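You operate a simulated robot arm through the tools that you are given. There is no shell and no other tool. Be economical: measure what you need, move in short steps, check, and stop when the job is done.

Carry out the task below with a simulated robot arm. There is one attempt and no reset: what you move stays moved.

JOB
Put the green and blue leads in the bins of their colour.
Fine: shut the bins again; the third lead stays out.
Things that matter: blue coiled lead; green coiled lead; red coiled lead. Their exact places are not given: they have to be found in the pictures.

It is judged by the outcome, as a careful person would: the job done as asked, and still so three seconds after it is handed in. It fails if anything else is knocked over, pushed out of place, dropped, spilled or broken.

ROBOT AND FRAMES
A 7-joint arm with a two-finger gripper on a trunk, on a base that drives. Base frame: it is fixed to the floor where the robot stands at the start and does not move with it; the origin is under the middle of the robot, x ahead of it, y to its left, z up; the surface under the hand at the start is at about z = 80. Units: cm, rad, N and s.
With the tool pointing down near the work surface it reaches from about 10 to 66 cm from the robot's upright axis, wherever it stands. Its first joint turns from -2.897 to 2.897 rad. Payload 2.94 kg.
The tool frame sits at the grasp point between the pads (the TCP): z along the fingers, y along the line on which they close. The tips reach 3 cm beyond it. Largest opening 13.8 cm; the body of the gripper starts 10.9 cm behind the TCP.
Orientation is told as [roll, pitch, yaw] about the base's x, y, z axes, in that order, counted from this pose: with the fingers straight down and closing along the base's y, the tool's x points along the base's -x, its y along +y and its z along -z.

CONTROLS
- The arm moves only by the tool apply_moves. Its argument "series" is a list of rows, each a list of 7 numbers: the shift along the base's x, y, z in mm, then the turn, a rotation vector about the base's x, y, z in rad, then the gripper command, from -1 (fully open) to 1 (shut), values between in proportion. In form: [[dx, dy, dz, ax, ay, az, jaw], ...]. A call has 1 to 12 rows; each row is the pose to reach, as a shift and turn from the pose commanded when the call began. A row lasts 0.2 s, in which the tool goes at most 5 cm and 0.15 rad; a call with a longer step from one row to the next is refused whole, and so is a gripper value outside its range. Where a pose cannot be reached the arm comes as near as it can. A force on the tool above 40 N (or 10 N above the force at the start of the call, whichever is more), or a blocked arm, ends the call early, and 0.2 s more pass. Each finger halts on what it meets, pressing with about 23 N; the grip force reading is that of the motor and also rises with nothing between the fingers. The clock runs only during rows and for 0.2 s after the last one: add rows that repeat a pose to give the fingers time. It gives the time, the measured TCP pose, the force on the tool (base axes), the opening and the grip force at its end, in the units of the frame above (readings bear some noise), with the torque about the TCP (base axes, N m) and any sound that the robot's microphone picked up.
- Cameras (640 x 400 px; columns grow to the right, rows downward): "scene" is now at [-3.92, 5.84, 118.74]; the picture's right is [-0.83, -0.56, 0.00], its down [-0.35, 0.52, -0.78] and it looks along [0.44, -0.64, -0.63] (base axes); focal length 214 px, centre (320, 200). "wrist" rides on the gripper at [7.1, 1.9, -14.6] in the tool frame; the picture's right is [-0.26, 0.97, 0.00], its down [-0.85, -0.23, -0.48] and it looks along [-0.46, -0.12, 0.88] (tool axes); focal length 280 px, centre (320, 200).
- capture(camera): a new picture of that camera. No time passes.
- lift_body(by): slides the trunk up (or, below 0, down) by that many cm; the arm and the scene camera ride with it, the base frame stays. It gives what a move gives, with no picture.
- steer(legs): drives the robot by 1 to 6 legs, each [ahead, left, turn to the left] in cm, cm and rad, along the robot's own axes; the way and the turn of a leg run together, so that a leg with both is an arc; at most 150 cm and 3.142 rad a leg. The arm and the cameras ride along, it lands a little off, and it stops where it bumps. It gives what a move gives.
- head_to(pan, tilt): turns the head with the scene camera to pan (to the left, within 1.501 rad either way) and tilt (down, from -0.506 to 1.204), counted from straight ahead of the robot. It gives what a move gives.
- measure_at(camera, pixels): for up to 12 pixels [column, row] of the newest picture of that camera ("zoom" is the newest enlarged one), the place [x, y, z] in the base frame of the surface seen there, good to about 0.2 cm, but the place of the scene camera against the robot may be out by one fixed shift of up to 1.8 cm in any direction. No time passes.
- close_up(camera, box): a new picture of the part [left, top, right, bottom] of that camera's present view, enlarged. No time passes.
- finish_job(): hands the job in; it is judged then, once.

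Keep the steps short. Do not move on a guess: measure, check each grasp and each placing, and mend mistakes. In all there are 80 turns and 68 pictures (those below and enlarged ones count). Leave the gripper open and the arm clear of the work at the hand-in unless told otherwise, and finish with a single line.

The tools are called after "Request:" by a JSON object that holds its "fn" and its "kwargs". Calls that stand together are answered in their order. apply_moves: Moves the arm, as the interface text tells. Its arguments: {"type":"object","properties":{"series":{"type":"array"}},"required":["series"]} The other tools are called the same way: lift_body (by) slides the trunk up or down; steer (legs) drives the base; head_to (pan, tilt) turns the head that bears the scene camera; capture (camera) takes a picture; measure_at (camera, pixels) gives the place of the surface under pixels of a picture; close_up (camera, box) takes an enlarged picture of a part of a camera's view; finish_job () hands the job in.

At the start:

```text
t: 0.0
tcp_pos: [26.54, -31.36, 102.01]
tcp_rot: [-0.001, 0.0, -0.001]
contact_force: [0.2, -0.9, 0.2]
torque: [-0.01, 0.0, 0.01]
gripper_width: 13.82
grasp_force: 0.2
trunk travel left (down, up): [-2.5, 42.9]
robot x, y, heading: [-0.03, -0.37, 0.001]
head pan, tilt: [-0.972, 0.675]
```

scene: 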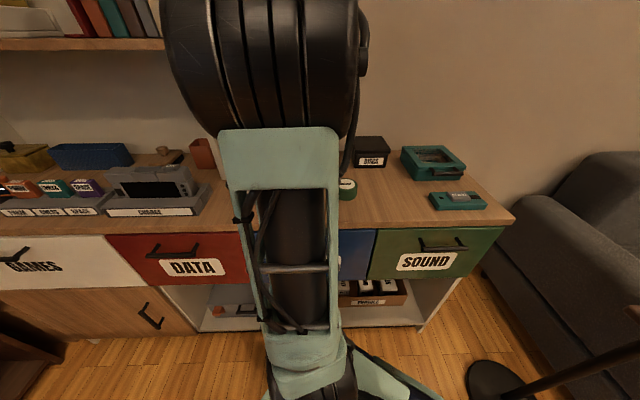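
wrist: 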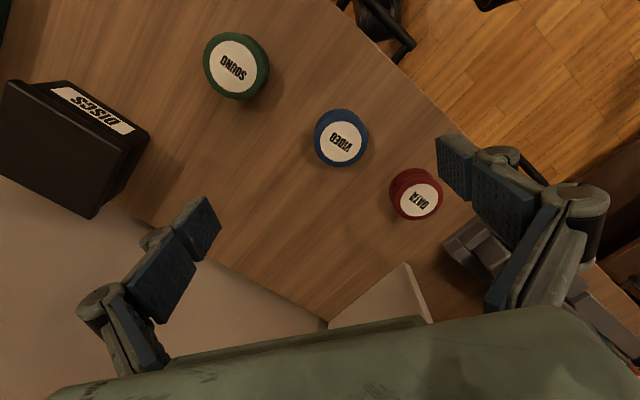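

The wrist picture shows the three coils: SOUND at (236,66), VIDEO at (341,137) and DATA at (416,194). The bins look like drawers in the sideboard. First I'll measure the coils, the drawer fronts and the handles.

Request:
{"fn": "measure_at", "kwargs": {"camera": "wrist", "pixels": [[236, 66], [341, 140], [416, 198], [280, 180], [420, 80], [395, 30], [100, 110]]}}

Request:
{"fn": "measure_at", "kwargs": {"camera": "scene", "pixels": [[425, 262], [443, 250], [422, 240], [466, 240], [502, 228], [372, 232], [348, 185], [460, 200], [355, 240], [190, 267], [107, 235], [515, 215]]}}

Request:
{"fn": "close_up", "kwargs": {"camera": "scene", "box": [320, 120, 540, 340]}}

```text
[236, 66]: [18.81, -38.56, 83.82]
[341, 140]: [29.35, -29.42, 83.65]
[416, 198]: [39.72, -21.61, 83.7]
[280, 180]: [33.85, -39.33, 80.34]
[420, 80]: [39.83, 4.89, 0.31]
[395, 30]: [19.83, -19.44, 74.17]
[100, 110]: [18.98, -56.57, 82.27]
```

```text
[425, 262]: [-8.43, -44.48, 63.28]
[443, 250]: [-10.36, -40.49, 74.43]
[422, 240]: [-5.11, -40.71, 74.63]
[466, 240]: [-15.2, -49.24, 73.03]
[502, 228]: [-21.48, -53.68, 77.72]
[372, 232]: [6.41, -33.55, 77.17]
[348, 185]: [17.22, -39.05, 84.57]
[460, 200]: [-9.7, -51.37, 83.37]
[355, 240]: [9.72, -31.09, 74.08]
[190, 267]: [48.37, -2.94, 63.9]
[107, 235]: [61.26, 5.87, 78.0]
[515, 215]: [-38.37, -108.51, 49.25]
```

```text
1.82 times, centred on (430, 230) of scene
```

zoom: 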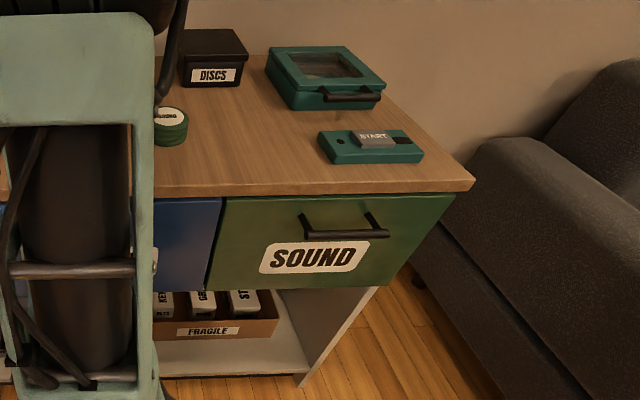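

The sideboard front runs along about (0.81, 0.58), so it is turned about 0.62 rad, and it lies about 31 cm from the robot's axis. An opened drawer needs room in front, so before backing off I'll check the floor around the robot, including the lamp stand near (495,380).

Request:
{"fn": "measure_at", "kwargs": {"camera": "scene", "pixels": [[490, 378], [560, 374], [620, 345], [393, 385], [505, 216], [440, 195], [410, 180], [495, 240], [415, 320], [380, 280]]}}

Request:
{"fn": "head_to", "kwargs": {"pan": -1.5, "tilt": 0.9}}

Request:
{"fn": "capture", "kwargs": {"camera": "scene"}}

```text
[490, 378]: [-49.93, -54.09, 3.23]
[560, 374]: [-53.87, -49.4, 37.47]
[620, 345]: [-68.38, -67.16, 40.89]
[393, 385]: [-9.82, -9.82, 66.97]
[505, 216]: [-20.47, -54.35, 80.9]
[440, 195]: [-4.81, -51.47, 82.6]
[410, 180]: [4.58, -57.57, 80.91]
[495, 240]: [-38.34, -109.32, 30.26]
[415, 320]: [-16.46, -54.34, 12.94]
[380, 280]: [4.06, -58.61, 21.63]
```

```text
t: 0.9
tcp_pos: [26.59, -31.49, 102.03]
tcp_rot: [0.0, -0.001, 0.0]
contact_force: [-0.3, 0.0, 0.5]
torque: [0.04, 0.0, 0.02]
gripper_width: 13.79
grasp_force: 0.1
trunk travel left (down, up): [-2.5, 42.9]
robot x, y, heading: [0.23, -0.04, 0.001]
head pan, tilt: [-1.499, 0.901]
```

```text
64 pictures are left
```

scene: 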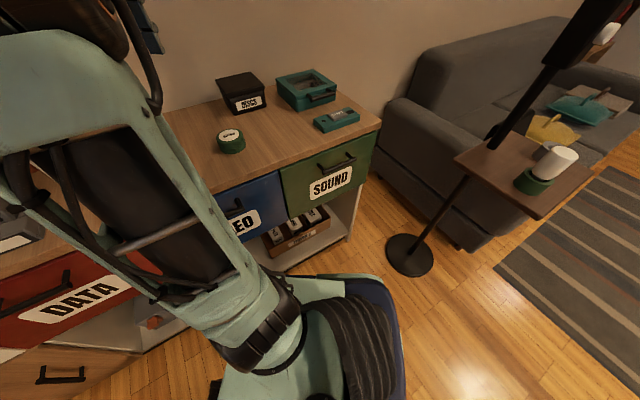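

A small side table stands to the right, with a dark green round thing at (533,181) on it. Next I'll enlarge it, and also the drawers and handles.

Request:
{"fn": "close_up", "kwargs": {"camera": "scene", "box": [440, 60, 640, 260]}}

Request:
{"fn": "measure_at", "kwargs": {"camera": "scene", "pixels": [[410, 255], [532, 180], [460, 160], [540, 215], [500, 135], [550, 80], [230, 134], [350, 163], [320, 167], [376, 132], [240, 210], [460, 350]]}}

Request:
{"fn": "close_up", "kwargs": {"camera": "scene", "box": [180, 60, 400, 280]}}

```text
2.00 times, centred on (540, 160) of scene
```

zoom: 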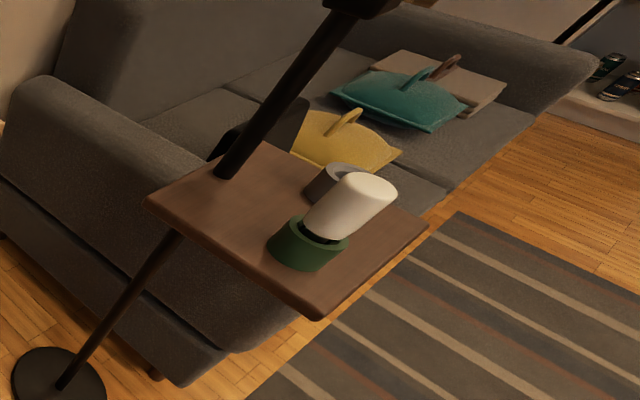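

```text
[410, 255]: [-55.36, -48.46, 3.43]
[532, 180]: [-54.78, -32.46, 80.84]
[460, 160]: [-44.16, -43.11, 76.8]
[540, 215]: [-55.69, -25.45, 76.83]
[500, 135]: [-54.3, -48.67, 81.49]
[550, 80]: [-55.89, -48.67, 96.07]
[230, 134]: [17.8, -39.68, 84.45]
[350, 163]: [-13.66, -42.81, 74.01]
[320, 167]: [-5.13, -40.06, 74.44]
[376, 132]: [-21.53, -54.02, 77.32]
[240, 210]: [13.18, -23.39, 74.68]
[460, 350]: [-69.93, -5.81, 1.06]
```

```text
1.82 times, centred on (290, 170) of scene
```

zoom: 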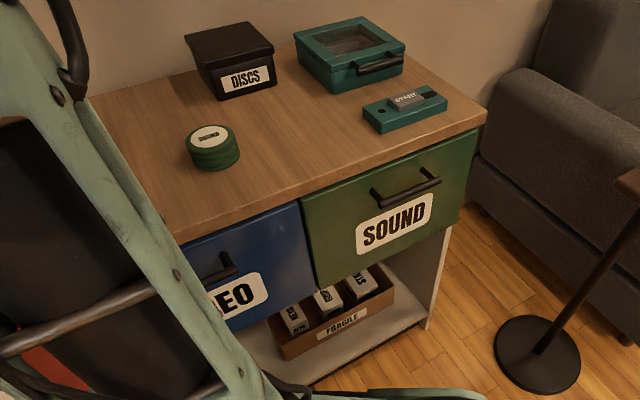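

The thing on the side table is a candle holder, not a lead. Before choosing where to stand, I'll measure how far the robot's own body reaches at drawer height, and the drawer bounds.

Request:
{"fn": "measure_at", "kwargs": {"camera": "scene", "pixels": [[300, 280], [370, 285], [400, 340], [350, 340], [250, 390], [405, 390], [285, 205], [278, 180], [355, 190], [265, 235], [215, 190], [225, 207]]}}

Request:
{"fn": "head_to", "kwargs": {"pan": 0.3, "tilt": 0.8}}

Request:
{"fn": "capture", "kwargs": {"camera": "scene"}}

```text
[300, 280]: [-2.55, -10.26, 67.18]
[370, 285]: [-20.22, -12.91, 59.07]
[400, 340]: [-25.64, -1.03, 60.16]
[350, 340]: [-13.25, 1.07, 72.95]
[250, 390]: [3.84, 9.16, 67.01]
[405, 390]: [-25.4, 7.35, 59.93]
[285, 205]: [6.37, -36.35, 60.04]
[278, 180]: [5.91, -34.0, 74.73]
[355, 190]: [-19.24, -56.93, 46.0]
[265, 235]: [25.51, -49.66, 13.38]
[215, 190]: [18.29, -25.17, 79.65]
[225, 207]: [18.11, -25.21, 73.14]
```

```text
t: 2.8
tcp_pos: [26.71, -31.45, 102.1]
tcp_rot: [-0.001, -0.002, 0.0]
contact_force: [0.5, -0.1, -0.3]
torque: [0.01, 0.02, -0.02]
gripper_width: 13.82
grasp_force: 0.1
trunk travel left (down, up): [-2.5, 42.9]
robot x, y, heading: [-0.12, -0.06, 0.0]
head pan, tilt: [0.3, 0.799]
```

```text
61 pictures are left
```

scene: 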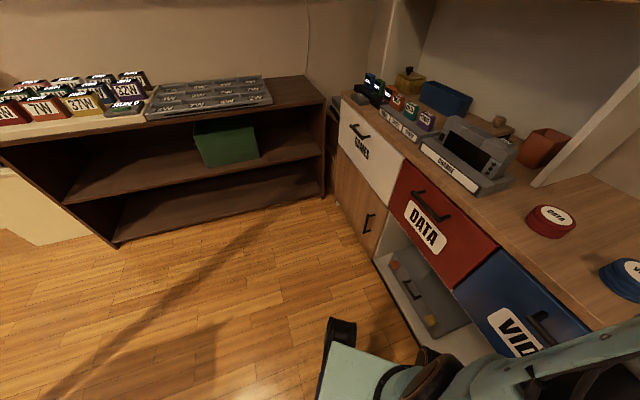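

Request:
{"fn": "measure_at", "kwargs": {"camera": "scene", "pixels": [[340, 325], [345, 365], [330, 390], [430, 365], [480, 380], [400, 380], [450, 288], [540, 325], [497, 248], [590, 330], [550, 215], [630, 268]]}}

Request:
{"fn": "head_to", "kwargs": {"pan": 1.5, "tilt": 0.9}}

Request:
{"fn": "capture", "kwargs": {"camera": "scene"}}

```text
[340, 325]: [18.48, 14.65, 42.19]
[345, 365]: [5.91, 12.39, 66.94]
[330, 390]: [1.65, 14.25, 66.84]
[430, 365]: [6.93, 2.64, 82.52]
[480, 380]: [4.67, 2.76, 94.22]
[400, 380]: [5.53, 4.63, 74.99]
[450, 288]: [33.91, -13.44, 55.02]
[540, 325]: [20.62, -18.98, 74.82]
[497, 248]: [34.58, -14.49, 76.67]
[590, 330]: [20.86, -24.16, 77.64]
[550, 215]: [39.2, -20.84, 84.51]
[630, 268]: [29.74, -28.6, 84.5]
```

```text
t: 4.2
tcp_pos: [26.53, -31.35, 102.14]
tcp_rot: [0.0, 0.0, 0.001]
contact_force: [-0.4, 0.8, -1.1]
torque: [0.01, -0.02, 0.0]
gripper_width: 13.81
grasp_force: 0.0
trunk travel left (down, up): [-2.5, 42.9]
robot x, y, heading: [0.08, -0.03, -0.002]
head pan, tilt: [1.499, 0.901]
```

```text
60 pictures are left
```

scene: 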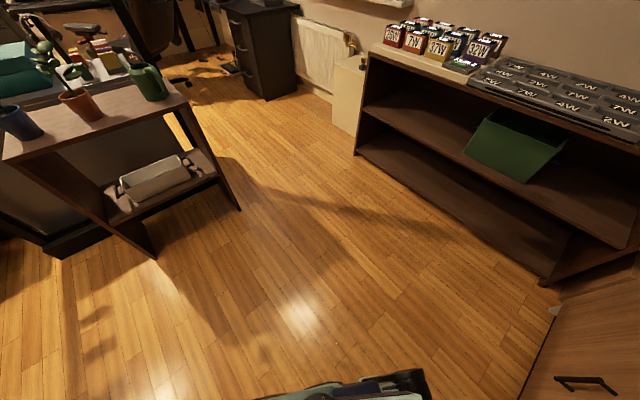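

There is free floor to the robot's left. I'll back off about 15 cm, square to the sideboard, so the drawers can open in front of the body, and then look at the work.

Request:
{"fn": "steer", "kwargs": {"legs": [[-8.8, 12.2, 0]]}}

Request:
{"fn": "head_to", "kwargs": {"pan": -1.2, "tilt": 0.75}}

Request:
{"fn": "capture", "kwargs": {"camera": "scene"}}

Request:
{"fn": "capture", "kwargs": {"camera": "wrist"}}

```text
t: 5.9
tcp_pos: [18.07, -18.94, 102.15]
tcp_rot: [0.001, -0.001, 0.001]
contact_force: [0.0, 0.7, -0.2]
torque: [-0.02, 0.02, -0.01]
gripper_width: 13.8
grasp_force: 0.0
trunk travel left (down, up): [-2.5, 42.9]
robot x, y, heading: [-8.34, 12.52, 0.001]
head pan, tilt: [1.499, 0.901]
```

```text
t: 8.3
tcp_pos: [17.91, -18.9, 102.0]
tcp_rot: [-0.002, 0.001, 0.003]
contact_force: [0.3, -0.4, -1.1]
torque: [-0.06, 0.01, -0.03]
gripper_width: 13.79
grasp_force: 0.1
trunk travel left (down, up): [-2.5, 42.9]
robot x, y, heading: [-8.9, 12.32, 0.002]
head pan, tilt: [-1.201, 0.75]
```

```text
59 pictures are left
```

scene: 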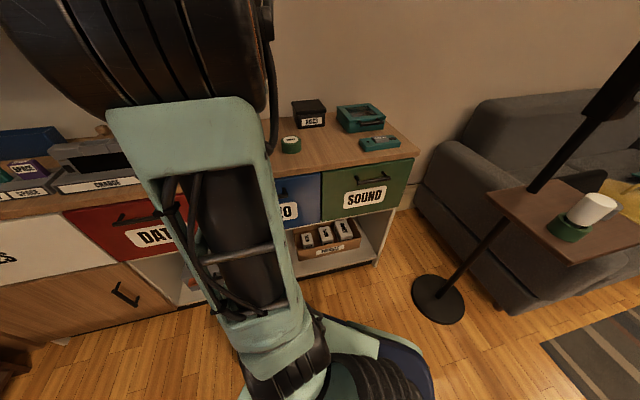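

```text
58 pictures are left
```

wrist: 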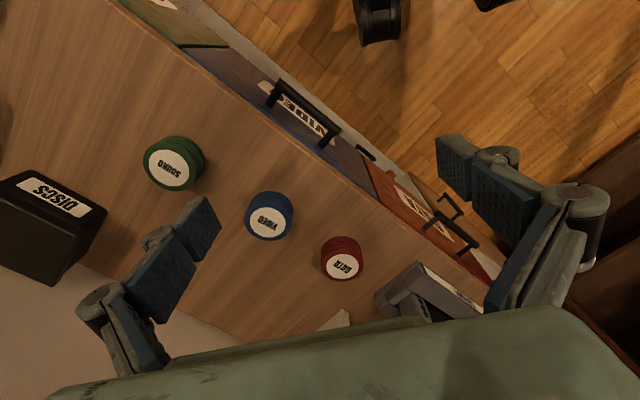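

The wrist camera now sees the VIDEO handle at (303,113). I'll measure its ends, the top edge of the sideboard and the coils.

Request:
{"fn": "measure_at", "kwargs": {"camera": "wrist", "pixels": [[278, 86], [303, 111], [330, 133], [260, 118], [310, 160], [171, 166], [266, 224], [341, 266], [160, 65], [370, 205], [345, 165], [230, 200]]}}

Request:
{"fn": "close_up", "kwargs": {"camera": "wrist", "box": [220, 50, 400, 230]}}

```text
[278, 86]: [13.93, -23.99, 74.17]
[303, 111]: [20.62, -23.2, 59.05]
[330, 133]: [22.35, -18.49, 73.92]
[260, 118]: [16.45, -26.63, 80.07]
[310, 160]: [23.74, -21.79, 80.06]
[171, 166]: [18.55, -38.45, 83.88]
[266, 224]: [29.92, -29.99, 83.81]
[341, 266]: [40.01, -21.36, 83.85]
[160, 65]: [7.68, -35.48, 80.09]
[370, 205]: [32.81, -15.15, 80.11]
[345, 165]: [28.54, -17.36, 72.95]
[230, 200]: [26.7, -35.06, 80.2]
```

```text
2.22 times, centred on (310, 140) of wrist
```

zoom: 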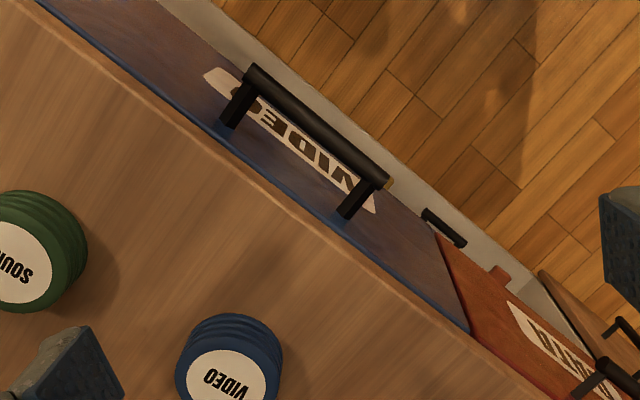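

Request:
{"fn": "measure_at", "kwargs": {"camera": "zoom", "pixels": [[256, 77], [290, 106], [318, 129], [345, 152], [380, 178], [237, 103], [228, 128], [346, 215], [160, 78], [430, 282], [110, 40], [240, 133]]}}

```text
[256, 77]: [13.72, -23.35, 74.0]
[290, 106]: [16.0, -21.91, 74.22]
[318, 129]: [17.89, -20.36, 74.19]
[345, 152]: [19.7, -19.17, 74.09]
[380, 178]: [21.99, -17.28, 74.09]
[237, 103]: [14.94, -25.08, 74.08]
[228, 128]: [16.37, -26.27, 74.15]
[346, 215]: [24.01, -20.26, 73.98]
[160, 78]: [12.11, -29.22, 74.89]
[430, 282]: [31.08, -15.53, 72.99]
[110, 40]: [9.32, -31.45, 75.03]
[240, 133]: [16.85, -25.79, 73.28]
```

The blue handle bar runs from (13.7,-23.4) to (22,-17.3) at z≈74. That makes its angle about 0.63, its centre (17.85,-20.3), and the gap behind it about 3.4 cm. I'll turn the tool by 0.63 so it closes across the bar, set the opening to about 4 cm, and come down partway.

Request:
{"fn": "apply_moves", "kwargs": {"series": [[0, -5, 0, 0, 0, 0.13, 0.42], [0, -10, 0, 0, 0, 0.26, 0.42], [0, -14, 0, 0, 0, 0.39, 0.42], [0, -14, 0, 0, 0, 0.52, 0.42], [0, -14, 0, 0, 0, 0.63, 0.42], [0, -14, -45, 0, 0, 0.63, 0.42], [0, -14, -90, 0, 0, 0.63, 0.42], [0, -14, -130, 0, 0, 0.63, 0.42], [0, -14, -170, 0, 0, 0.63, 0.42], [0, -14, -170, 0, 0, 0.63, 0.42]]}}

Request:
{"fn": "capture", "kwargs": {"camera": "wrist"}}

```text
t: 10.5
tcp_pos: [17.99, -20.35, 85.04]
tcp_rot: [0.001, 0.001, 0.632]
contact_force: [0.1, 0.3, 0.6]
torque: [0.01, -0.01, -0.01]
gripper_width: 4.01
grasp_force: 0.0
trunk travel left (down, up): [-2.5, 42.9]
robot x, y, heading: [-8.46, 12.35, 0.007]
head pan, tilt: [-1.201, 0.75]
```

```text
56 pictures are left
```

wrist: 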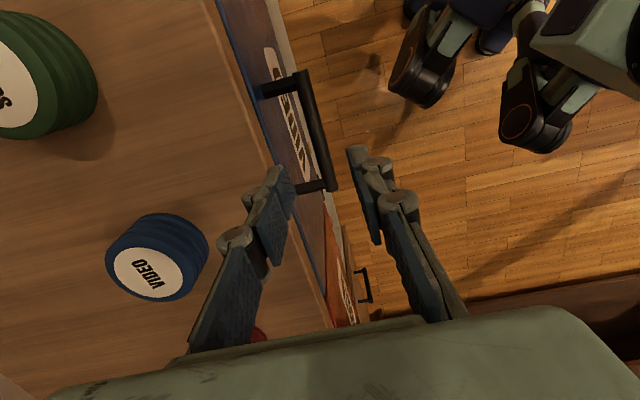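

The fingers straddle the bar's line. I'll check the bar's place from here before going down.

Request:
{"fn": "measure_at", "kwargs": {"camera": "wrist", "pixels": [[303, 80], [311, 110], [320, 145], [328, 175], [268, 92], [245, 100]]}}

```text
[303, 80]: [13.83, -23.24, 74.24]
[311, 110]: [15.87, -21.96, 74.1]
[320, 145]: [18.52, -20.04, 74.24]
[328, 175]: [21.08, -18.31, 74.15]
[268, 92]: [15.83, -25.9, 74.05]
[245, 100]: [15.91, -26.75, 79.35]
```

The bar line passes within a few mm of the TCP, so I'll go down 11.5 cm and close.

Request:
{"fn": "apply_moves", "kwargs": {"series": [[0, 0, -40, 0, 0, 0, 0.42], [0, 0, -80, 0, 0, 0, 0.42], [0, 0, -115, 0, 0, 0, 0.42], [0, 0, -115, 0, 0, 0, 0.42], [0, 0, -115, 0, 0, 0, 1], [0, 0, -115, 0, 0, 0, 1], [0, 0, -115, 0, 0, 0, 1]]}}

Request:
{"fn": "capture", "kwargs": {"camera": "wrist"}}

```text
t: 12.1
tcp_pos: [17.91, -20.58, 73.68]
tcp_rot: [0.003, -0.001, 0.631]
contact_force: [-0.7, -1.6, -9.7]
torque: [-0.05, 0.01, -0.15]
gripper_width: 1.24
grasp_force: 39.1
trunk travel left (down, up): [-2.5, 42.9]
robot x, y, heading: [-8.81, 12.47, -0.001]
head pan, tilt: [-1.201, 0.75]
```

```text
55 pictures are left
```

wrist: 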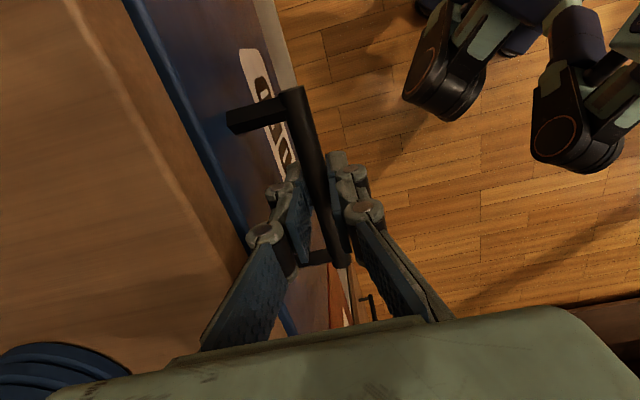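

The bar is gripped (opening 1.24). I'll pull along (-0.589, 0.808), 6 cm to begin with.

Request:
{"fn": "apply_moves", "kwargs": {"series": [[-6, 8, 0, 0, 0, 0, 1], [-12, 16, 0, 0, 0, 0, 1], [-18, 24, 0, 0, 0, 0, 1], [-24, 32, 0, 0, 0, 0, 1], [-30, 40, 0, 0, 0, 0, 1], [-35, 48, 0, 0, 0, 0, 1]]}}

Request:
{"fn": "capture", "kwargs": {"camera": "wrist"}}

```text
t: 13.5
tcp_pos: [14.36, -15.52, 73.86]
tcp_rot: [0.001, 0.002, 0.629]
contact_force: [-13.6, -8.7, 5.7]
torque: [0.05, -0.09, -0.07]
gripper_width: 1.25
grasp_force: 39.3
trunk travel left (down, up): [-2.5, 42.9]
robot x, y, heading: [-8.42, 12.15, 0.004]
head pan, tilt: [-1.201, 0.75]
```

```text
54 pictures are left
```

wrist: 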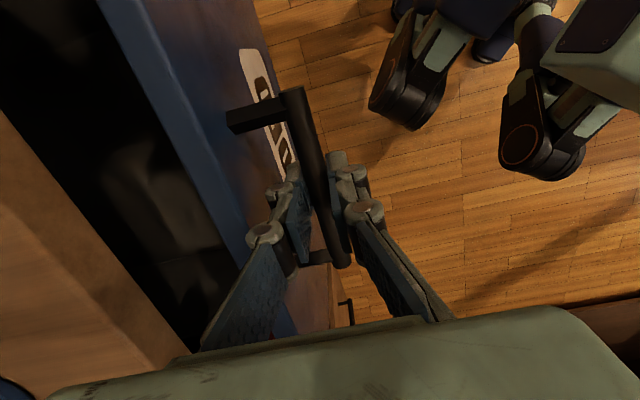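

The drawer is sliding, with a sideways force of about 16 N towards -u. I'll correct the direction slightly and pull another 11 cm.

Request:
{"fn": "apply_moves", "kwargs": {"series": [[-8, 7, 0, 0, 0, 0, 1], [-14, 15, 0, 0, 0, 0, 1], [-20, 23, 0, 0, 0, 0, 1], [-26, 31, 0, 0, 0, 0, 1], [-32, 39, 0, 0, 0, 0, 1], [-38, 47, 0, 0, 0, 0, 1], [-44, 55, 0, 0, 0, 0, 1], [-50, 63, 0, 0, 0, 0, 1], [-56, 71, 0, 0, 0, 0, 1], [-62, 79, 0, 0, 0, 0, 1], [-68, 87, 0, 0, 0, 0, 1]]}}

Request:
{"fn": "capture", "kwargs": {"camera": "wrist"}}

Request:
{"fn": "capture", "kwargs": {"camera": "scene"}}

```text
t: 16.0
tcp_pos: [6.46, -6.35, 70.66]
tcp_rot: [0.132, 0.066, 0.636]
contact_force: [2.8, 0.6, 19.8]
torque: [0.19, -0.25, 0.06]
gripper_width: 1.14
grasp_force: 36.1
trunk travel left (down, up): [-2.5, 42.9]
robot x, y, heading: [-8.65, 12.22, 0.004]
head pan, tilt: [-1.201, 0.75]
stopped in row 11: the arm was blocked; the commanded pose is now the measured one
```

```text
53 pictures are left
```

wrist: 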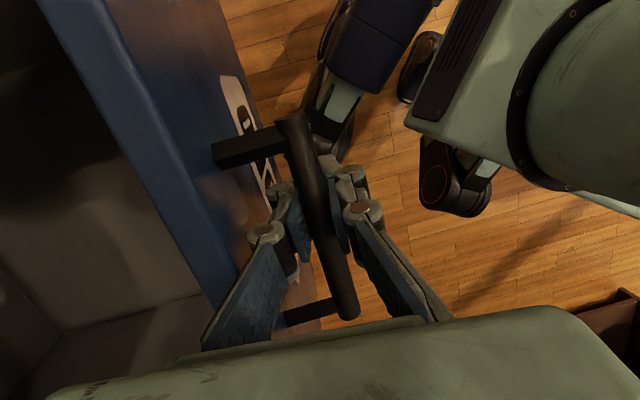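

```text
52 pictures are left
```

scene: 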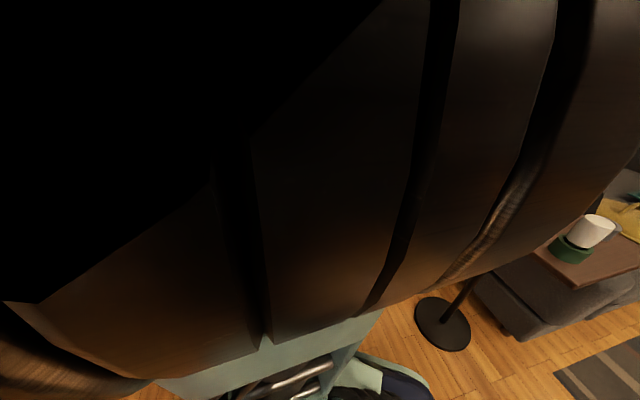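

The arm blocked at its near limit, but the drawer is about 18 cm open, which is enough. I'll open the jaw a little, rise clear, then take out the tilt while moving towards the sideboard.

Request:
{"fn": "apply_moves", "kwargs": {"series": [[0, 0, 0, 0, 0, 0, 0.5], [0, 0, 0, 0, 0, 0, 0.5], [0, 0, 0, 0, 0, 0, 0.5], [0, 0, 40, 0, 0, 0, 0.5], [0, 0, 80, 0, 0, 0, 0.5], [0, 0, 120, 0, 0, 0, 0.5], [0, 0, 160, 0, 0, 0, 0.5], [15, -20, 200, -0.06, -0.03, 0, 0.3], [40, -50, 230, -0.13, -0.06, 0, 0], [60, -80, 240, -0.13, -0.06, 0, 0], [80, -110, 240, -0.13, -0.06, 0, 0], [100, -140, 240, -0.13, -0.06, 0, 0]]}}

Request:
{"fn": "capture", "kwargs": {"camera": "wrist"}}

Request:
{"fn": "capture", "kwargs": {"camera": "scene"}}

```text
t: 17.1
tcp_pos: [5.29, -5.44, 73.53]
tcp_rot: [0.245, 0.112, 0.641]
contact_force: [-4.1, -1.6, -38.4]
torque: [-1.27, -1.67, 0.62]
gripper_width: 3.98
grasp_force: 4.2
trunk travel left (down, up): [-2.5, 42.9]
robot x, y, heading: [-8.78, 12.18, 0.0]
head pan, tilt: [-1.201, 0.75]
stopped in row 5: the force on the tool passed its limit at 123 N (the readings are from after the stop); the commanded pose is now the measured one
```

```text
51 pictures are left
```

wrist: 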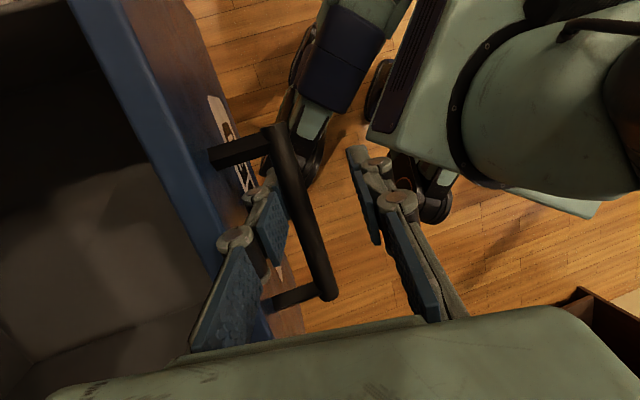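

```text
50 pictures are left
```

scene: 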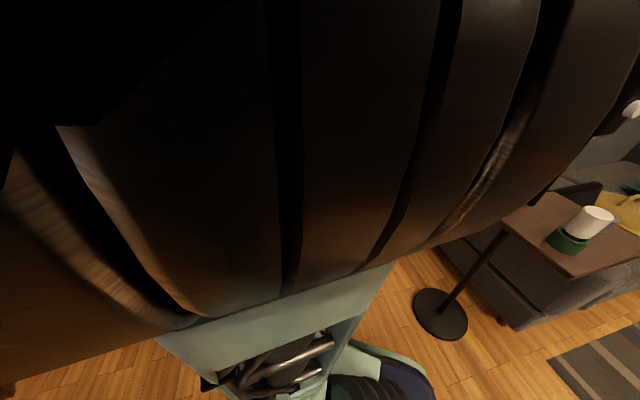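

The inner finger's tip leans under the bar because the tool is tilted by about 0.26, so the lift caught on it. I'll lower 1 cm, then take the tilt out while easing 2 cm towards the sideboard, away from the arm's near limit.

Request:
{"fn": "apply_moves", "kwargs": {"series": [[2, -3, -10, 0, 0, 0, 0.45], [6, -8, -10, -0.05, -0.04, 0, 0.45], [9, -12, -10, -0.1, -0.075, 0, 0.45], [12, -16, -10, -0.15, -0.11, 0, 0.45], [12, -16, -10, -0.21, -0.15, 0, 0.45], [12, -16, -10, -0.21, -0.15, 0, 0.45]]}}

Request:
{"fn": "capture", "kwargs": {"camera": "wrist"}}

```text
t: 18.4
tcp_pos: [5.17, -6.47, 69.88]
tcp_rot: [0.118, 0.196, 0.627]
contact_force: [0.8, 0.8, 0.2]
torque: [0.01, -0.02, 0.02]
gripper_width: 3.79
grasp_force: 0.3
trunk travel left (down, up): [-2.5, 42.9]
robot x, y, heading: [-9.12, 12.19, 0.002]
head pan, tilt: [-1.201, 0.75]
stopped in row 6: the arm was blocked; the commanded pose is now the measured one
```

```text
49 pictures are left
```

wrist: 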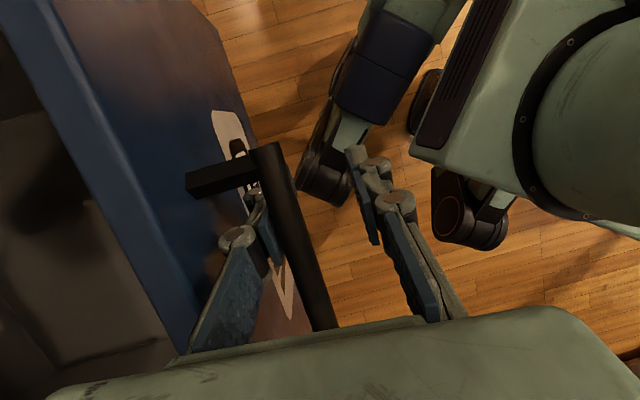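

The arm itself is limited this close in, with nothing touching it. I'll ease straight towards the sideboard by 6 cm, pushing the drawer back a little, to get out of the limit before untilting.

Request:
{"fn": "apply_moves", "kwargs": {"series": [[6, -8, 0, 0, 0, 0, 0.45], [12, -16, 0, 0, 0, 0, 0.45], [18, -24, 0, 0, 0, 0, 0.45], [24, -32, 0, 0, 0, 0, 0.45], [30, -40, 0, 0, 0, 0, 0.45], [35, -48, 0, 0, 0, 0, 0.45], [35, -48, 0, 0, 0, 0, 0.45]]}}

Request:
{"fn": "capture", "kwargs": {"camera": "wrist"}}

```text
t: 20.0
tcp_pos: [8.65, -11.41, 69.77]
tcp_rot: [0.114, 0.191, 0.63]
contact_force: [-0.4, 0.3, 0.0]
torque: [0.01, -0.04, 0.01]
gripper_width: 3.8
grasp_force: 0.0
trunk travel left (down, up): [-2.5, 42.9]
robot x, y, heading: [-8.44, 12.46, 0.0]
head pan, tilt: [-1.201, 0.75]
```

```text
48 pictures are left
```

wrist: 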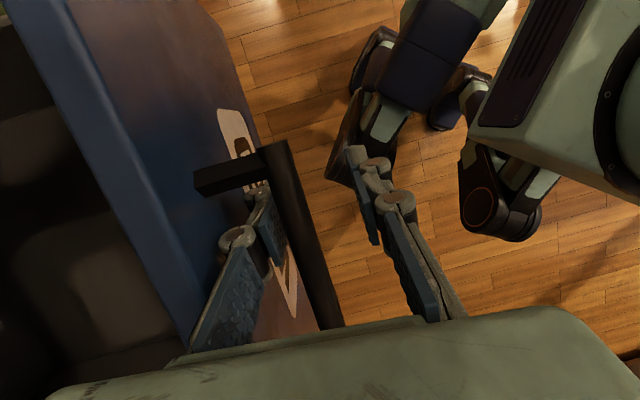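

It moves freely again, with the tilt reading [0.114, 0.191]. In base axes that is about (-0.02, 0.22), so I'll take that out and check the reading.

Request:
{"fn": "apply_moves", "kwargs": {"series": [[0, 0, 0, 0.01, -0.1, 0, 0.45], [0, 0, 0, 0.02, -0.2, 0, 0.45], [0, 0, 0, 0.02, -0.22, 0, 0.45], [0, 0, 0, 0.02, -0.22, 0, 0.45]]}}

Request:
{"fn": "capture", "kwargs": {"camera": "wrist"}}

```text
t: 21.0
tcp_pos: [8.57, -11.26, 70.02]
tcp_rot: [0.003, 0.002, 0.618]
contact_force: [0.8, 0.0, 0.1]
torque: [-0.01, 0.01, 0.03]
gripper_width: 3.87
grasp_force: 0.2
trunk travel left (down, up): [-2.5, 42.9]
robot x, y, heading: [-8.62, 12.24, 0.003]
head pan, tilt: [-1.201, 0.75]
```

```text
47 pictures are left
```

wrist: 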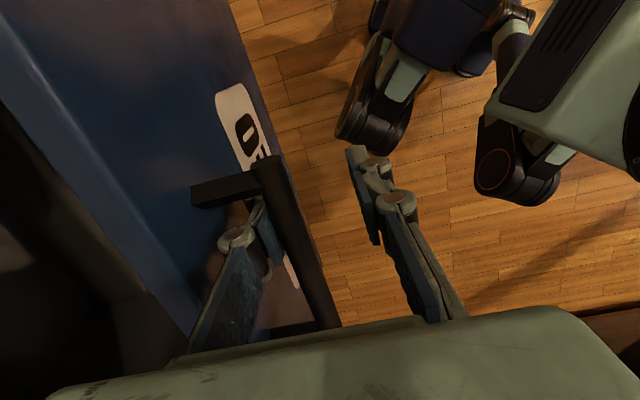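

The tool is upright. I'll check where the bar is relative to the fingers before rising.

Request:
{"fn": "measure_at", "kwargs": {"camera": "wrist", "pixels": [[270, 180], [295, 235], [325, 310], [205, 193], [110, 200], [255, 280], [430, 290]]}}

```text
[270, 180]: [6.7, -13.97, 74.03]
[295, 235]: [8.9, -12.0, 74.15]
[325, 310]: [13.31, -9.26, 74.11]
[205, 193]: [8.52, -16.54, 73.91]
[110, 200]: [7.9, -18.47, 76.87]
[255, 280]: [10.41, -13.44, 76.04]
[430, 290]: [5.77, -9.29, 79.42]
```

The bar lies within the 3.9 cm opening and the drawer stands 12 cm open. I'll bring the TCP to bar height with the bar loose between the fingers. Then I'll back the base 4 cm, which draws the drawer to about 16 cm with the arm in a comfortable pose.

Request:
{"fn": "apply_moves", "kwargs": {"series": [[3, -4, 10, 0, 0, 0, 0.45], [4, -6, 30, 0, 0, 0.01, 0.45], [4, -6, 30, 0, 0, 0.01, 0.45]]}}

Request:
{"fn": "steer", "kwargs": {"legs": [[-2.6, 3.6, 0]]}}

Request:
{"fn": "capture", "kwargs": {"camera": "wrist"}}

```text
t: 21.8
tcp_pos: [8.97, -11.86, 73.08]
tcp_rot: [0.004, 0.001, 0.628]
contact_force: [0.1, -0.2, -0.3]
torque: [-0.04, 0.0, 0.01]
gripper_width: 3.77
grasp_force: 0.1
trunk travel left (down, up): [-2.5, 42.9]
robot x, y, heading: [-8.72, 12.64, 0.001]
head pan, tilt: [-1.201, 0.75]
```

```text
t: 22.8
tcp_pos: [6.35, -8.48, 73.11]
tcp_rot: [0.006, 0.001, 0.626]
contact_force: [0.4, -0.9, -0.2]
torque: [0.0, -0.02, 0.02]
gripper_width: 3.8
grasp_force: 0.2
trunk travel left (down, up): [-2.5, 42.9]
robot x, y, heading: [-11.14, 15.83, 0.002]
head pan, tilt: [-1.201, 0.75]
```

```text
46 pictures are left
```

wrist: 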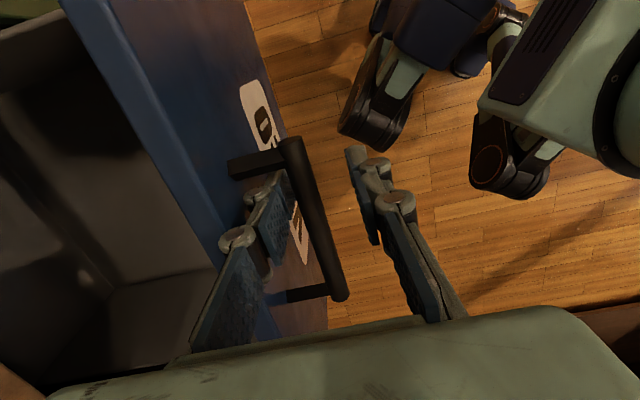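

The drawer is about 15 cm open now. I'll rise straight up clear of the handle, then head over the worktop.

Request:
{"fn": "apply_moves", "kwargs": {"series": [[0, 0, 40, 0, 0, 0, 0.45], [0, 0, 80, 0, 0, 0, 0.45], [0, 0, 120, 0, 0, 0, 0.45], [0, 0, 165, 0, 0, 0, 0.4], [0, 0, 210, 0, 0, 0, 0.2], [10, -10, 250, 0, 0, 0, 0], [40, -35, 260, 0, 0, -0.14, 0], [70, -60, 260, 0, 0, -0.28, 0], [100, -90, 260, 0, 0, -0.42, -0.2], [130, -120, 260, 0, 0, -0.56, -0.3]]}}

Request:
{"fn": "capture", "kwargs": {"camera": "wrist"}}

Request:
{"fn": "capture", "kwargs": {"camera": "scene"}}

```text
t: 25.0
tcp_pos: [19.29, -20.19, 99.29]
tcp_rot: [0.004, 0.0, 0.066]
contact_force: [-0.2, 0.8, 0.0]
torque: [-0.06, -0.07, 0.03]
gripper_width: 8.97
grasp_force: 0.1
trunk travel left (down, up): [-2.5, 42.9]
robot x, y, heading: [-11.57, 15.95, 0.003]
head pan, tilt: [-1.201, 0.75]
```

```text
45 pictures are left
```

wrist: 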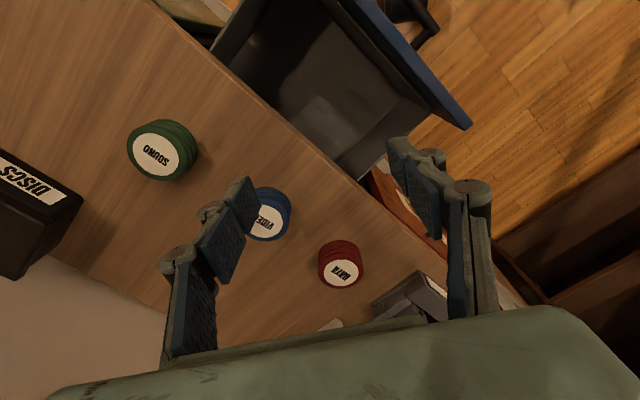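

```text
44 pictures are left
```

scene: 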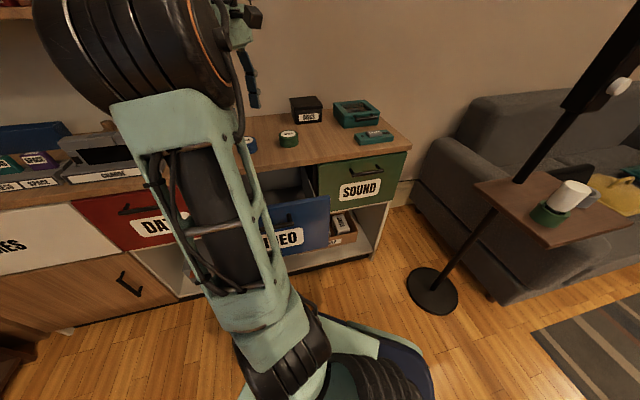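

The VIDEO drawer is open and empty. I'll measure its inside and the coils.

Request:
{"fn": "measure_at", "kwargs": {"camera": "wrist", "pixels": [[270, 222], [286, 200], [343, 272], [330, 250], [160, 153], [193, 150], [320, 80], [330, 130], [400, 90], [230, 55], [370, 150], [390, 60]]}}

Request:
{"fn": "close_up", "kwargs": {"camera": "wrist", "box": [120, 100, 400, 300]}}

```text
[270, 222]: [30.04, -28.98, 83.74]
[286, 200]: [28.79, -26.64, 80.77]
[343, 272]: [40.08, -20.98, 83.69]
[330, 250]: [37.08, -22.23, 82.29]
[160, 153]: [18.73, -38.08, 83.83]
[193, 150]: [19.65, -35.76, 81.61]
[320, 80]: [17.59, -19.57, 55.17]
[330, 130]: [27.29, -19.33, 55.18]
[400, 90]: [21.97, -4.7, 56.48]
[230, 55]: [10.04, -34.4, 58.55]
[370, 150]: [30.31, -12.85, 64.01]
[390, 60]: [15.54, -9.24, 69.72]
```

```text
2.00 times, centred on (260, 200) of wrist
```

zoom: 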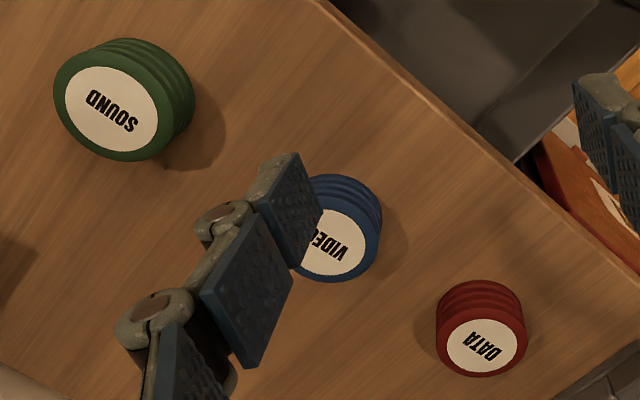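

The drawer floor is at z≈55. Next I'll swing over the blue coil at about (29.6,-29.6) and yaw to -0.94, so the fingers close along the sideboard's length.

Request:
{"fn": "apply_moves", "kwargs": {"series": [[12, -11, 0, 0, 0, -0.13, -0.3], [25, -23, 0, 0, 0, -0.26, -0.4], [38, -35, 0, 0, 0, -0.39, -0.4], [52, -47, 0, 0, 0, -0.52, -0.4], [65, -59, 0, 0, 0, -0.65, -0.4], [78, -71, 0, 0, 0, -0.78, -0.4], [90, -83, -10, 0, 0, -0.9, -0.4], [102, -94, -30, 0, 0, -1.006, -0.4], [102, -94, -30, 0, 0, -1.006, -0.4]]}}

Request:
{"fn": "capture", "kwargs": {"camera": "wrist"}}

```text
t: 27.0
tcp_pos: [27.6, -28.3, 95.45]
tcp_rot: [0.003, -0.001, -0.941]
contact_force: [0.8, -0.8, -1.2]
torque: [0.01, 0.04, 0.02]
gripper_width: 9.66
grasp_force: 0.1
out of reach, approached as far as the arm can: row 5, 6, 7, 8, 9
trunk travel left (down, up): [-2.5, 42.9]
robot x, y, heading: [-11.11, 15.74, -0.002]
head pan, tilt: [-1.201, 0.75]
```

```text
42 pictures are left
```

wrist: 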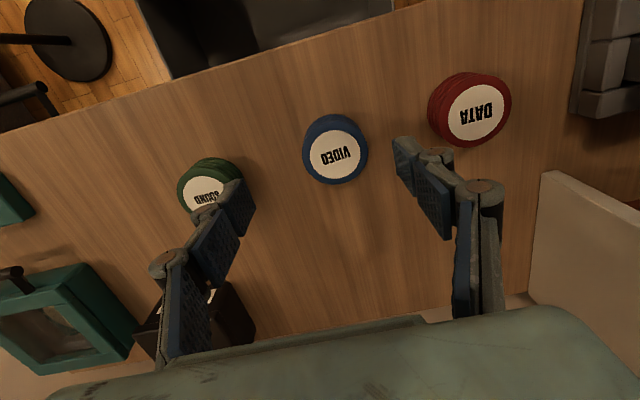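

The reach ran out about 2 cm short at this height. I'll drive 4 cm back towards the sideboard, which leaves at least 10 cm to the open drawer, and look again.

Request:
{"fn": "steer", "kwargs": {"legs": [[2.4, -3.2, 0]]}}

Request:
{"fn": "capture", "kwargs": {"camera": "wrist"}}

```text
t: 28.0
tcp_pos: [30.06, -31.66, 95.53]
tcp_rot: [0.003, 0.0, -0.94]
contact_force: [0.5, 0.2, 0.4]
torque: [-0.01, -0.02, -0.01]
gripper_width: 9.65
grasp_force: 0.1
trunk travel left (down, up): [-2.5, 42.9]
robot x, y, heading: [-8.86, 12.86, 0.002]
head pan, tilt: [-1.201, 0.75]
```

```text
41 pictures are left
```

wrist: 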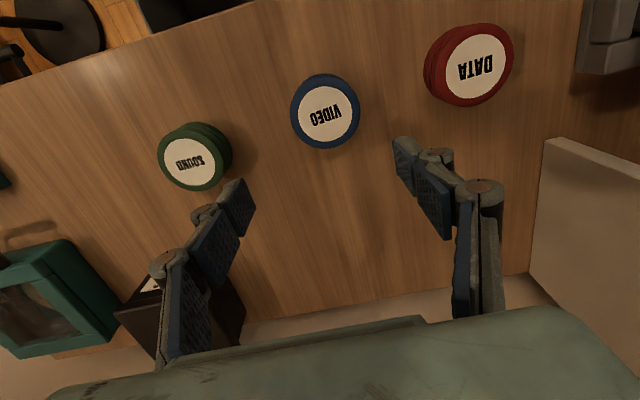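

Request:
{"fn": "measure_at", "kwargs": {"camera": "wrist", "pixels": [[295, 115], [356, 112], [325, 83], [327, 145], [326, 115], [187, 164], [163, 160], [213, 168], [186, 141], [190, 186], [234, 190], [410, 150]]}}

```text
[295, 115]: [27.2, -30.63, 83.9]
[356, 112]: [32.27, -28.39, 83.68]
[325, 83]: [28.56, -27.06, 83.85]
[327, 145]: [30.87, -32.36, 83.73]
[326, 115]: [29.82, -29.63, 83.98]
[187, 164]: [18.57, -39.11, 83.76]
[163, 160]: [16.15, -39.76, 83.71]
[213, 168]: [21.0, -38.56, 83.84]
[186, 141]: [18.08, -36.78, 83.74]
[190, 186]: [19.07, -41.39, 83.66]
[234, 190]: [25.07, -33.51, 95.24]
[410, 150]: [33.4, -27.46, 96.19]
```

The blue coil's centre is (29.7,-29.6) with a diameter of about 5.8, its top at 83.8 and its base at 80.1. I'll come over it and down to z 83.4, so the tips stay just above the wood.

Request:
{"fn": "apply_moves", "kwargs": {"series": [[-2, 10, -10, 0, 0, 0, -0.4], [-4, 21, -20, 0, 0, 0, -0.4], [-4, 21, -50, 0, 0, 0, -0.4], [-4, 21, -85, 0, 0, 0, -0.4], [-4, 21, -105, 0, 0, 0, -0.4], [-4, 21, -121, 0, 0, 0, -0.4], [-4, 21, -121, 0, 0, 0, -0.4]]}}

Request:
{"fn": "capture", "kwargs": {"camera": "wrist"}}

```text
t: 29.6
tcp_pos: [29.63, -29.44, 83.27]
tcp_rot: [0.004, -0.002, -0.939]
contact_force: [0.2, -0.5, 0.3]
torque: [-0.01, -0.03, 0.0]
gripper_width: 9.68
grasp_force: 0.1
trunk travel left (down, up): [-2.5, 42.9]
robot x, y, heading: [-9.25, 12.59, 0.0]
head pan, tilt: [-1.201, 0.75]
```

```text
40 pictures are left
```

wrist: 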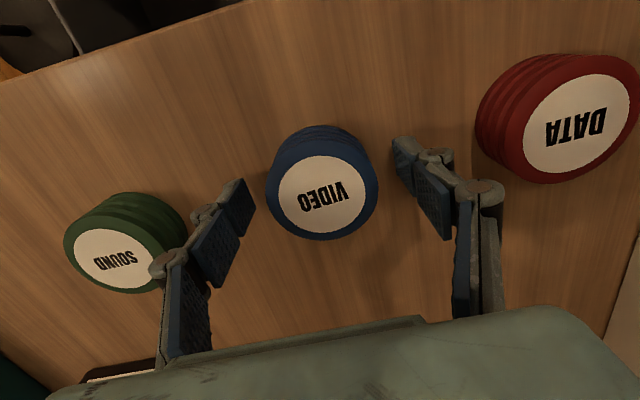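

The coil sits between the fingers, so I'll close.

Request:
{"fn": "apply_moves", "kwargs": {"series": [[0, 0, 0, 0, 0, 0, 0.1], [0, 0, 0, 0, 0, 0, 0.5], [0, 0, 0, 0, 0, 0, 1], [0, 0, 0, 0, 0, 0, 1], [0, 0, 0, 0, 0, 0, 1], [0, 0, 30, 0, 0, 0, 1], [0, 0, 70, 0, 0, 0, 1], [0, 0, 70, 0, 0, 0, 1]]}}

Request:
{"fn": "capture", "kwargs": {"camera": "wrist"}}

```text
t: 31.4
tcp_pos: [29.77, -29.36, 90.5]
tcp_rot: [0.003, 0.001, -0.936]
contact_force: [-0.1, 0.0, -0.6]
torque: [0.0, 0.02, 0.01]
gripper_width: 6.47
grasp_force: 23.5
trunk travel left (down, up): [-2.5, 42.9]
robot x, y, heading: [-9.11, 12.37, -0.001]
head pan, tilt: [-1.201, 0.75]
```

```text
39 pictures are left
```

wrist: 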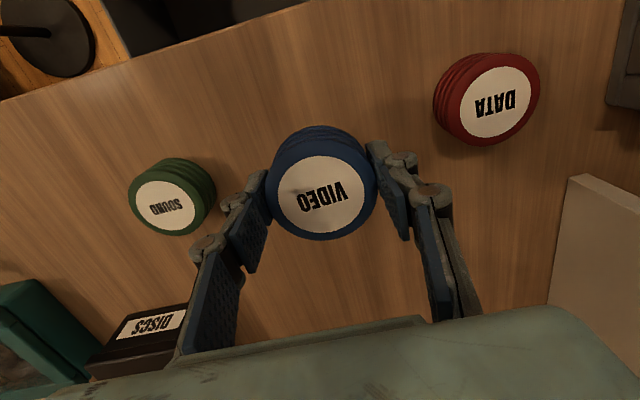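

The coil is held (6.5 cm wide, 23 N). I'll carry it over the open VIDEO drawer at z≈90 and measure the rim before lowering.

Request:
{"fn": "apply_moves", "kwargs": {"series": [[-25, 20, 10, 0, 0, 0, 1], [-55, 45, 15, 0, 0, 0, 1], [-80, 68, 15, 0, 0, 0, 1], [-108, 90, 15, 0, 0, 0, 1], [-135, 113, 15, 0, 0, 0, 1], [-135, 113, 15, 0, 0, 0, 1]]}}

Request:
{"fn": "capture", "kwargs": {"camera": "wrist"}}

Request:
{"fn": "capture", "kwargs": {"camera": "scene"}}

```text
t: 32.8
tcp_pos: [16.26, -18.35, 92.18]
tcp_rot: [0.002, 0.0, -0.94]
contact_force: [0.3, 0.3, -0.6]
torque: [0.01, -0.02, -0.01]
gripper_width: 6.46
grasp_force: 22.8
trunk travel left (down, up): [-2.5, 42.9]
robot x, y, heading: [-8.72, 12.55, 0.001]
head pan, tilt: [-1.201, 0.75]
```

```text
38 pictures are left
```

wrist: 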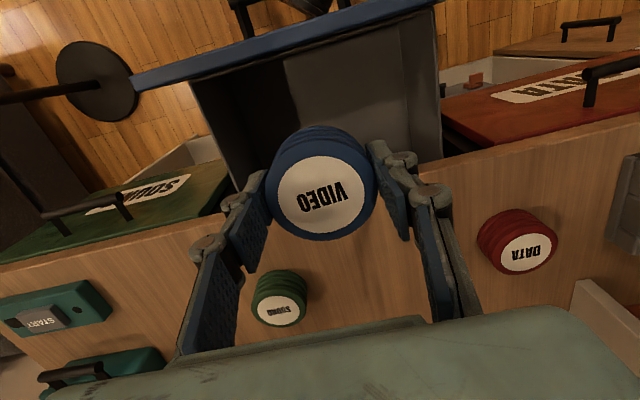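

```text
37 pictures are left
```

scene: 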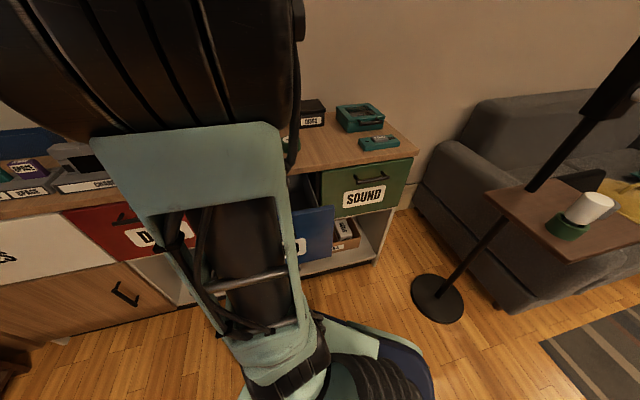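

Request:
{"fn": "measure_at", "kwargs": {"camera": "wrist", "pixels": [[290, 45], [290, 52], [150, 85], [435, 8], [205, 115], [425, 80], [300, 80], [385, 120], [232, 180], [437, 130], [360, 60], [180, 195]]}}

Request:
{"fn": "measure_at", "kwargs": {"camera": "scene", "pixels": [[320, 225], [325, 205], [310, 262], [330, 345], [380, 380], [395, 350], [310, 178], [312, 190]]}}

```text
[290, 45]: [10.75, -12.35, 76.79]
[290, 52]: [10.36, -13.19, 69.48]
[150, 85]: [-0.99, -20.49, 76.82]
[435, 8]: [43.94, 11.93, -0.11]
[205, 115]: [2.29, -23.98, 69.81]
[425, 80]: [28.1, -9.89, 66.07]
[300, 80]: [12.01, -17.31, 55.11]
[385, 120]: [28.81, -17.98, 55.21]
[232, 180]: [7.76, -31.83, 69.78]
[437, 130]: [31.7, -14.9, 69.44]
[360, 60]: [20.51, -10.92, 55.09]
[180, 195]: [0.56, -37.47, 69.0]
```

```text
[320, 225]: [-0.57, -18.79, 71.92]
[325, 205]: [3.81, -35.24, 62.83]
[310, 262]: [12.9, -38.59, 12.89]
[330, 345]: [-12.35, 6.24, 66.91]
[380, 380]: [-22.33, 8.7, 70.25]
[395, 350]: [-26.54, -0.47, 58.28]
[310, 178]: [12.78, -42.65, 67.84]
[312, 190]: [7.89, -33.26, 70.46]
```

The front's inner face is at d≈-16.6, so the gap to the table edge is 14.6 cm. That is tight for the hand with its camera. The drawer slides with almost no force, so I'll lower the held coil to mid-drawer (TCP z 70) and gently nudge the front outward from inside by about 4.5 cm.

Request:
{"fn": "apply_moves", "kwargs": {"series": [[0, 0, -45, 0, 0, 0, 1], [0, 0, -90, 0, 0, 0, 1], [0, 0, -135, 0, 0, 0, 1], [0, 0, -180, 0, 0, 0, 1], [0, 0, -222, 0, 0, 0, 1], [-12, 16, -222, 0, 0, 0, 1], [-24, 32, -222, 0, 0, 0, 1]]}}

Request:
{"fn": "apply_moves", "kwargs": {"series": [[-5, 7, 0, 0, 0, 0, 1], [-9, 12, 0, 0, 0, 0, 1], [-13, 18, 0, 0, 0, 0, 1], [-18, 24, 0, 0, 0, 0, 1], [-22, 30, 0, 0, 0, 0, 1], [-26, 36, 0, 0, 0, 0, 1], [-30, 41, 0, 0, 0, 0, 1]]}}

Request:
{"fn": "capture", "kwargs": {"camera": "wrist"}}

```text
t: 34.4
tcp_pos: [13.56, -14.99, 69.82]
tcp_rot: [0.003, 0.001, -0.938]
contact_force: [-0.3, -0.2, -0.1]
torque: [-0.01, 0.05, -0.03]
gripper_width: 6.45
grasp_force: 22.9
trunk travel left (down, up): [-2.5, 42.9]
robot x, y, heading: [-9.07, 12.72, 0.002]
head pan, tilt: [-1.201, 0.75]
```

```text
t: 35.9
tcp_pos: [11.5, -11.85, 70.04]
tcp_rot: [0.001, -0.022, -0.938]
contact_force: [3.0, -5.1, -3.1]
torque: [-0.07, -0.07, 0.0]
gripper_width: 6.48
grasp_force: 22.8
trunk travel left (down, up): [-2.5, 42.9]
robot x, y, heading: [-8.74, 12.5, -0.004]
head pan, tilt: [-1.201, 0.75]
stopped in row 7: the force on the tool passed its limit at 42 N (the readings are from after the stop); the commanded pose is now the measured one
```

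```text
36 pictures are left
```

wrist: 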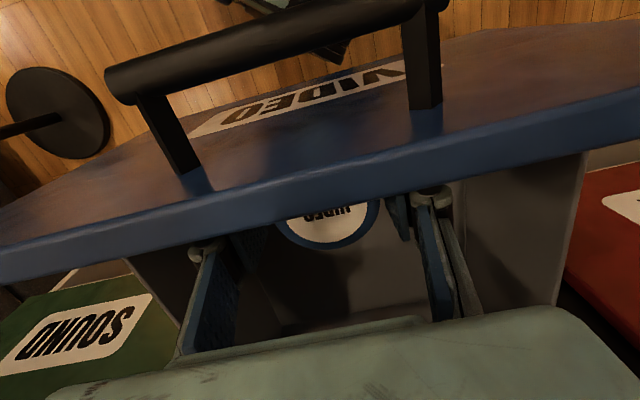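

The drawer has reached its end stop, about 18 cm open. I'll go back 8 cm to the middle of the gap, then lower towards the floor; contact is expected at TCP z≈58.4.

Request:
{"fn": "apply_moves", "kwargs": {"series": [[16, -22, 0, 0, 0.02, 0, 1], [32, -44, 0, 0, 0.02, 0, 1], [47, -65, 0, 0, 0.02, 0, 1], [47, -65, -30, 0, 0.02, 0, 1], [47, -65, -60, 0, 0.02, 0, 1], [47, -65, -85, 0, 0.02, 0, 1], [47, -65, -100, 0, 0.02, 0, 1], [47, -65, -110, 0, 0.02, 0, 1], [47, -65, -110, 0, 0.02, 0, 1]]}}

Request:
{"fn": "capture", "kwargs": {"camera": "wrist"}}

```text
t: 37.9
tcp_pos: [16.18, -18.45, 58.83]
tcp_rot: [-0.014, -0.009, -0.939]
contact_force: [0.0, -0.6, -1.4]
torque: [0.0, 0.0, 0.02]
gripper_width: 6.5
grasp_force: 23.4
trunk travel left (down, up): [-2.5, 42.9]
robot x, y, heading: [-9.21, 12.72, -0.0]
head pan, tilt: [-1.201, 0.75]
```

```text
35 pictures are left
```

wrist: 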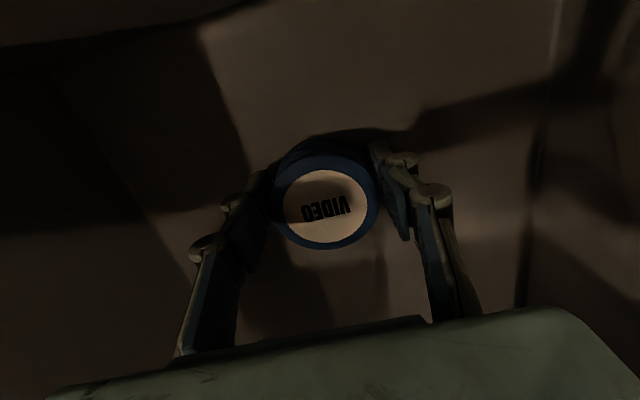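

It is a few mm above the floor with no contact yet. I'll ease down 4 mm, open just enough, and rise straight.

Request:
{"fn": "apply_moves", "kwargs": {"series": [[0, 0, -2, 0, 0, 0, 1], [0, 0, -4, 0, 0, 0, 1], [0, 0, -4, 0, 0, 0, -0.3], [0, 0, -4, 0, 0, 0, -0.3], [0, 0, -4, 0, 0, 0, -0.3], [0, 0, 20, 0, 0, 0, -0.3], [0, 0, 60, 0, 0, 0, -0.3], [0, 0, 105, 0, 0, 0, -0.3], [0, 0, 150, 0, 0, 0, -0.3], [0, 0, 195, 0, 0, 0, -0.3], [0, 0, 240, 0, 0, 0, -0.3], [0, 0, 285, 0, 0, 0, 0]]}}

Request:
{"fn": "capture", "kwargs": {"camera": "wrist"}}

```text
t: 40.5
tcp_pos: [16.44, -18.36, 87.64]
tcp_rot: [-0.014, -0.008, -0.939]
contact_force: [0.1, 0.6, -0.7]
torque: [0.05, 0.0, -0.03]
gripper_width: 6.91
grasp_force: 0.1
trunk travel left (down, up): [-2.5, 42.9]
robot x, y, heading: [-8.78, 12.5, 0.004]
head pan, tilt: [-1.201, 0.75]
```

```text
34 pictures are left
```

wrist: 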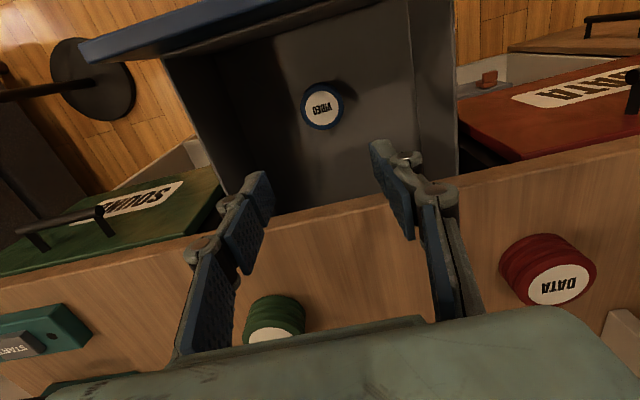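

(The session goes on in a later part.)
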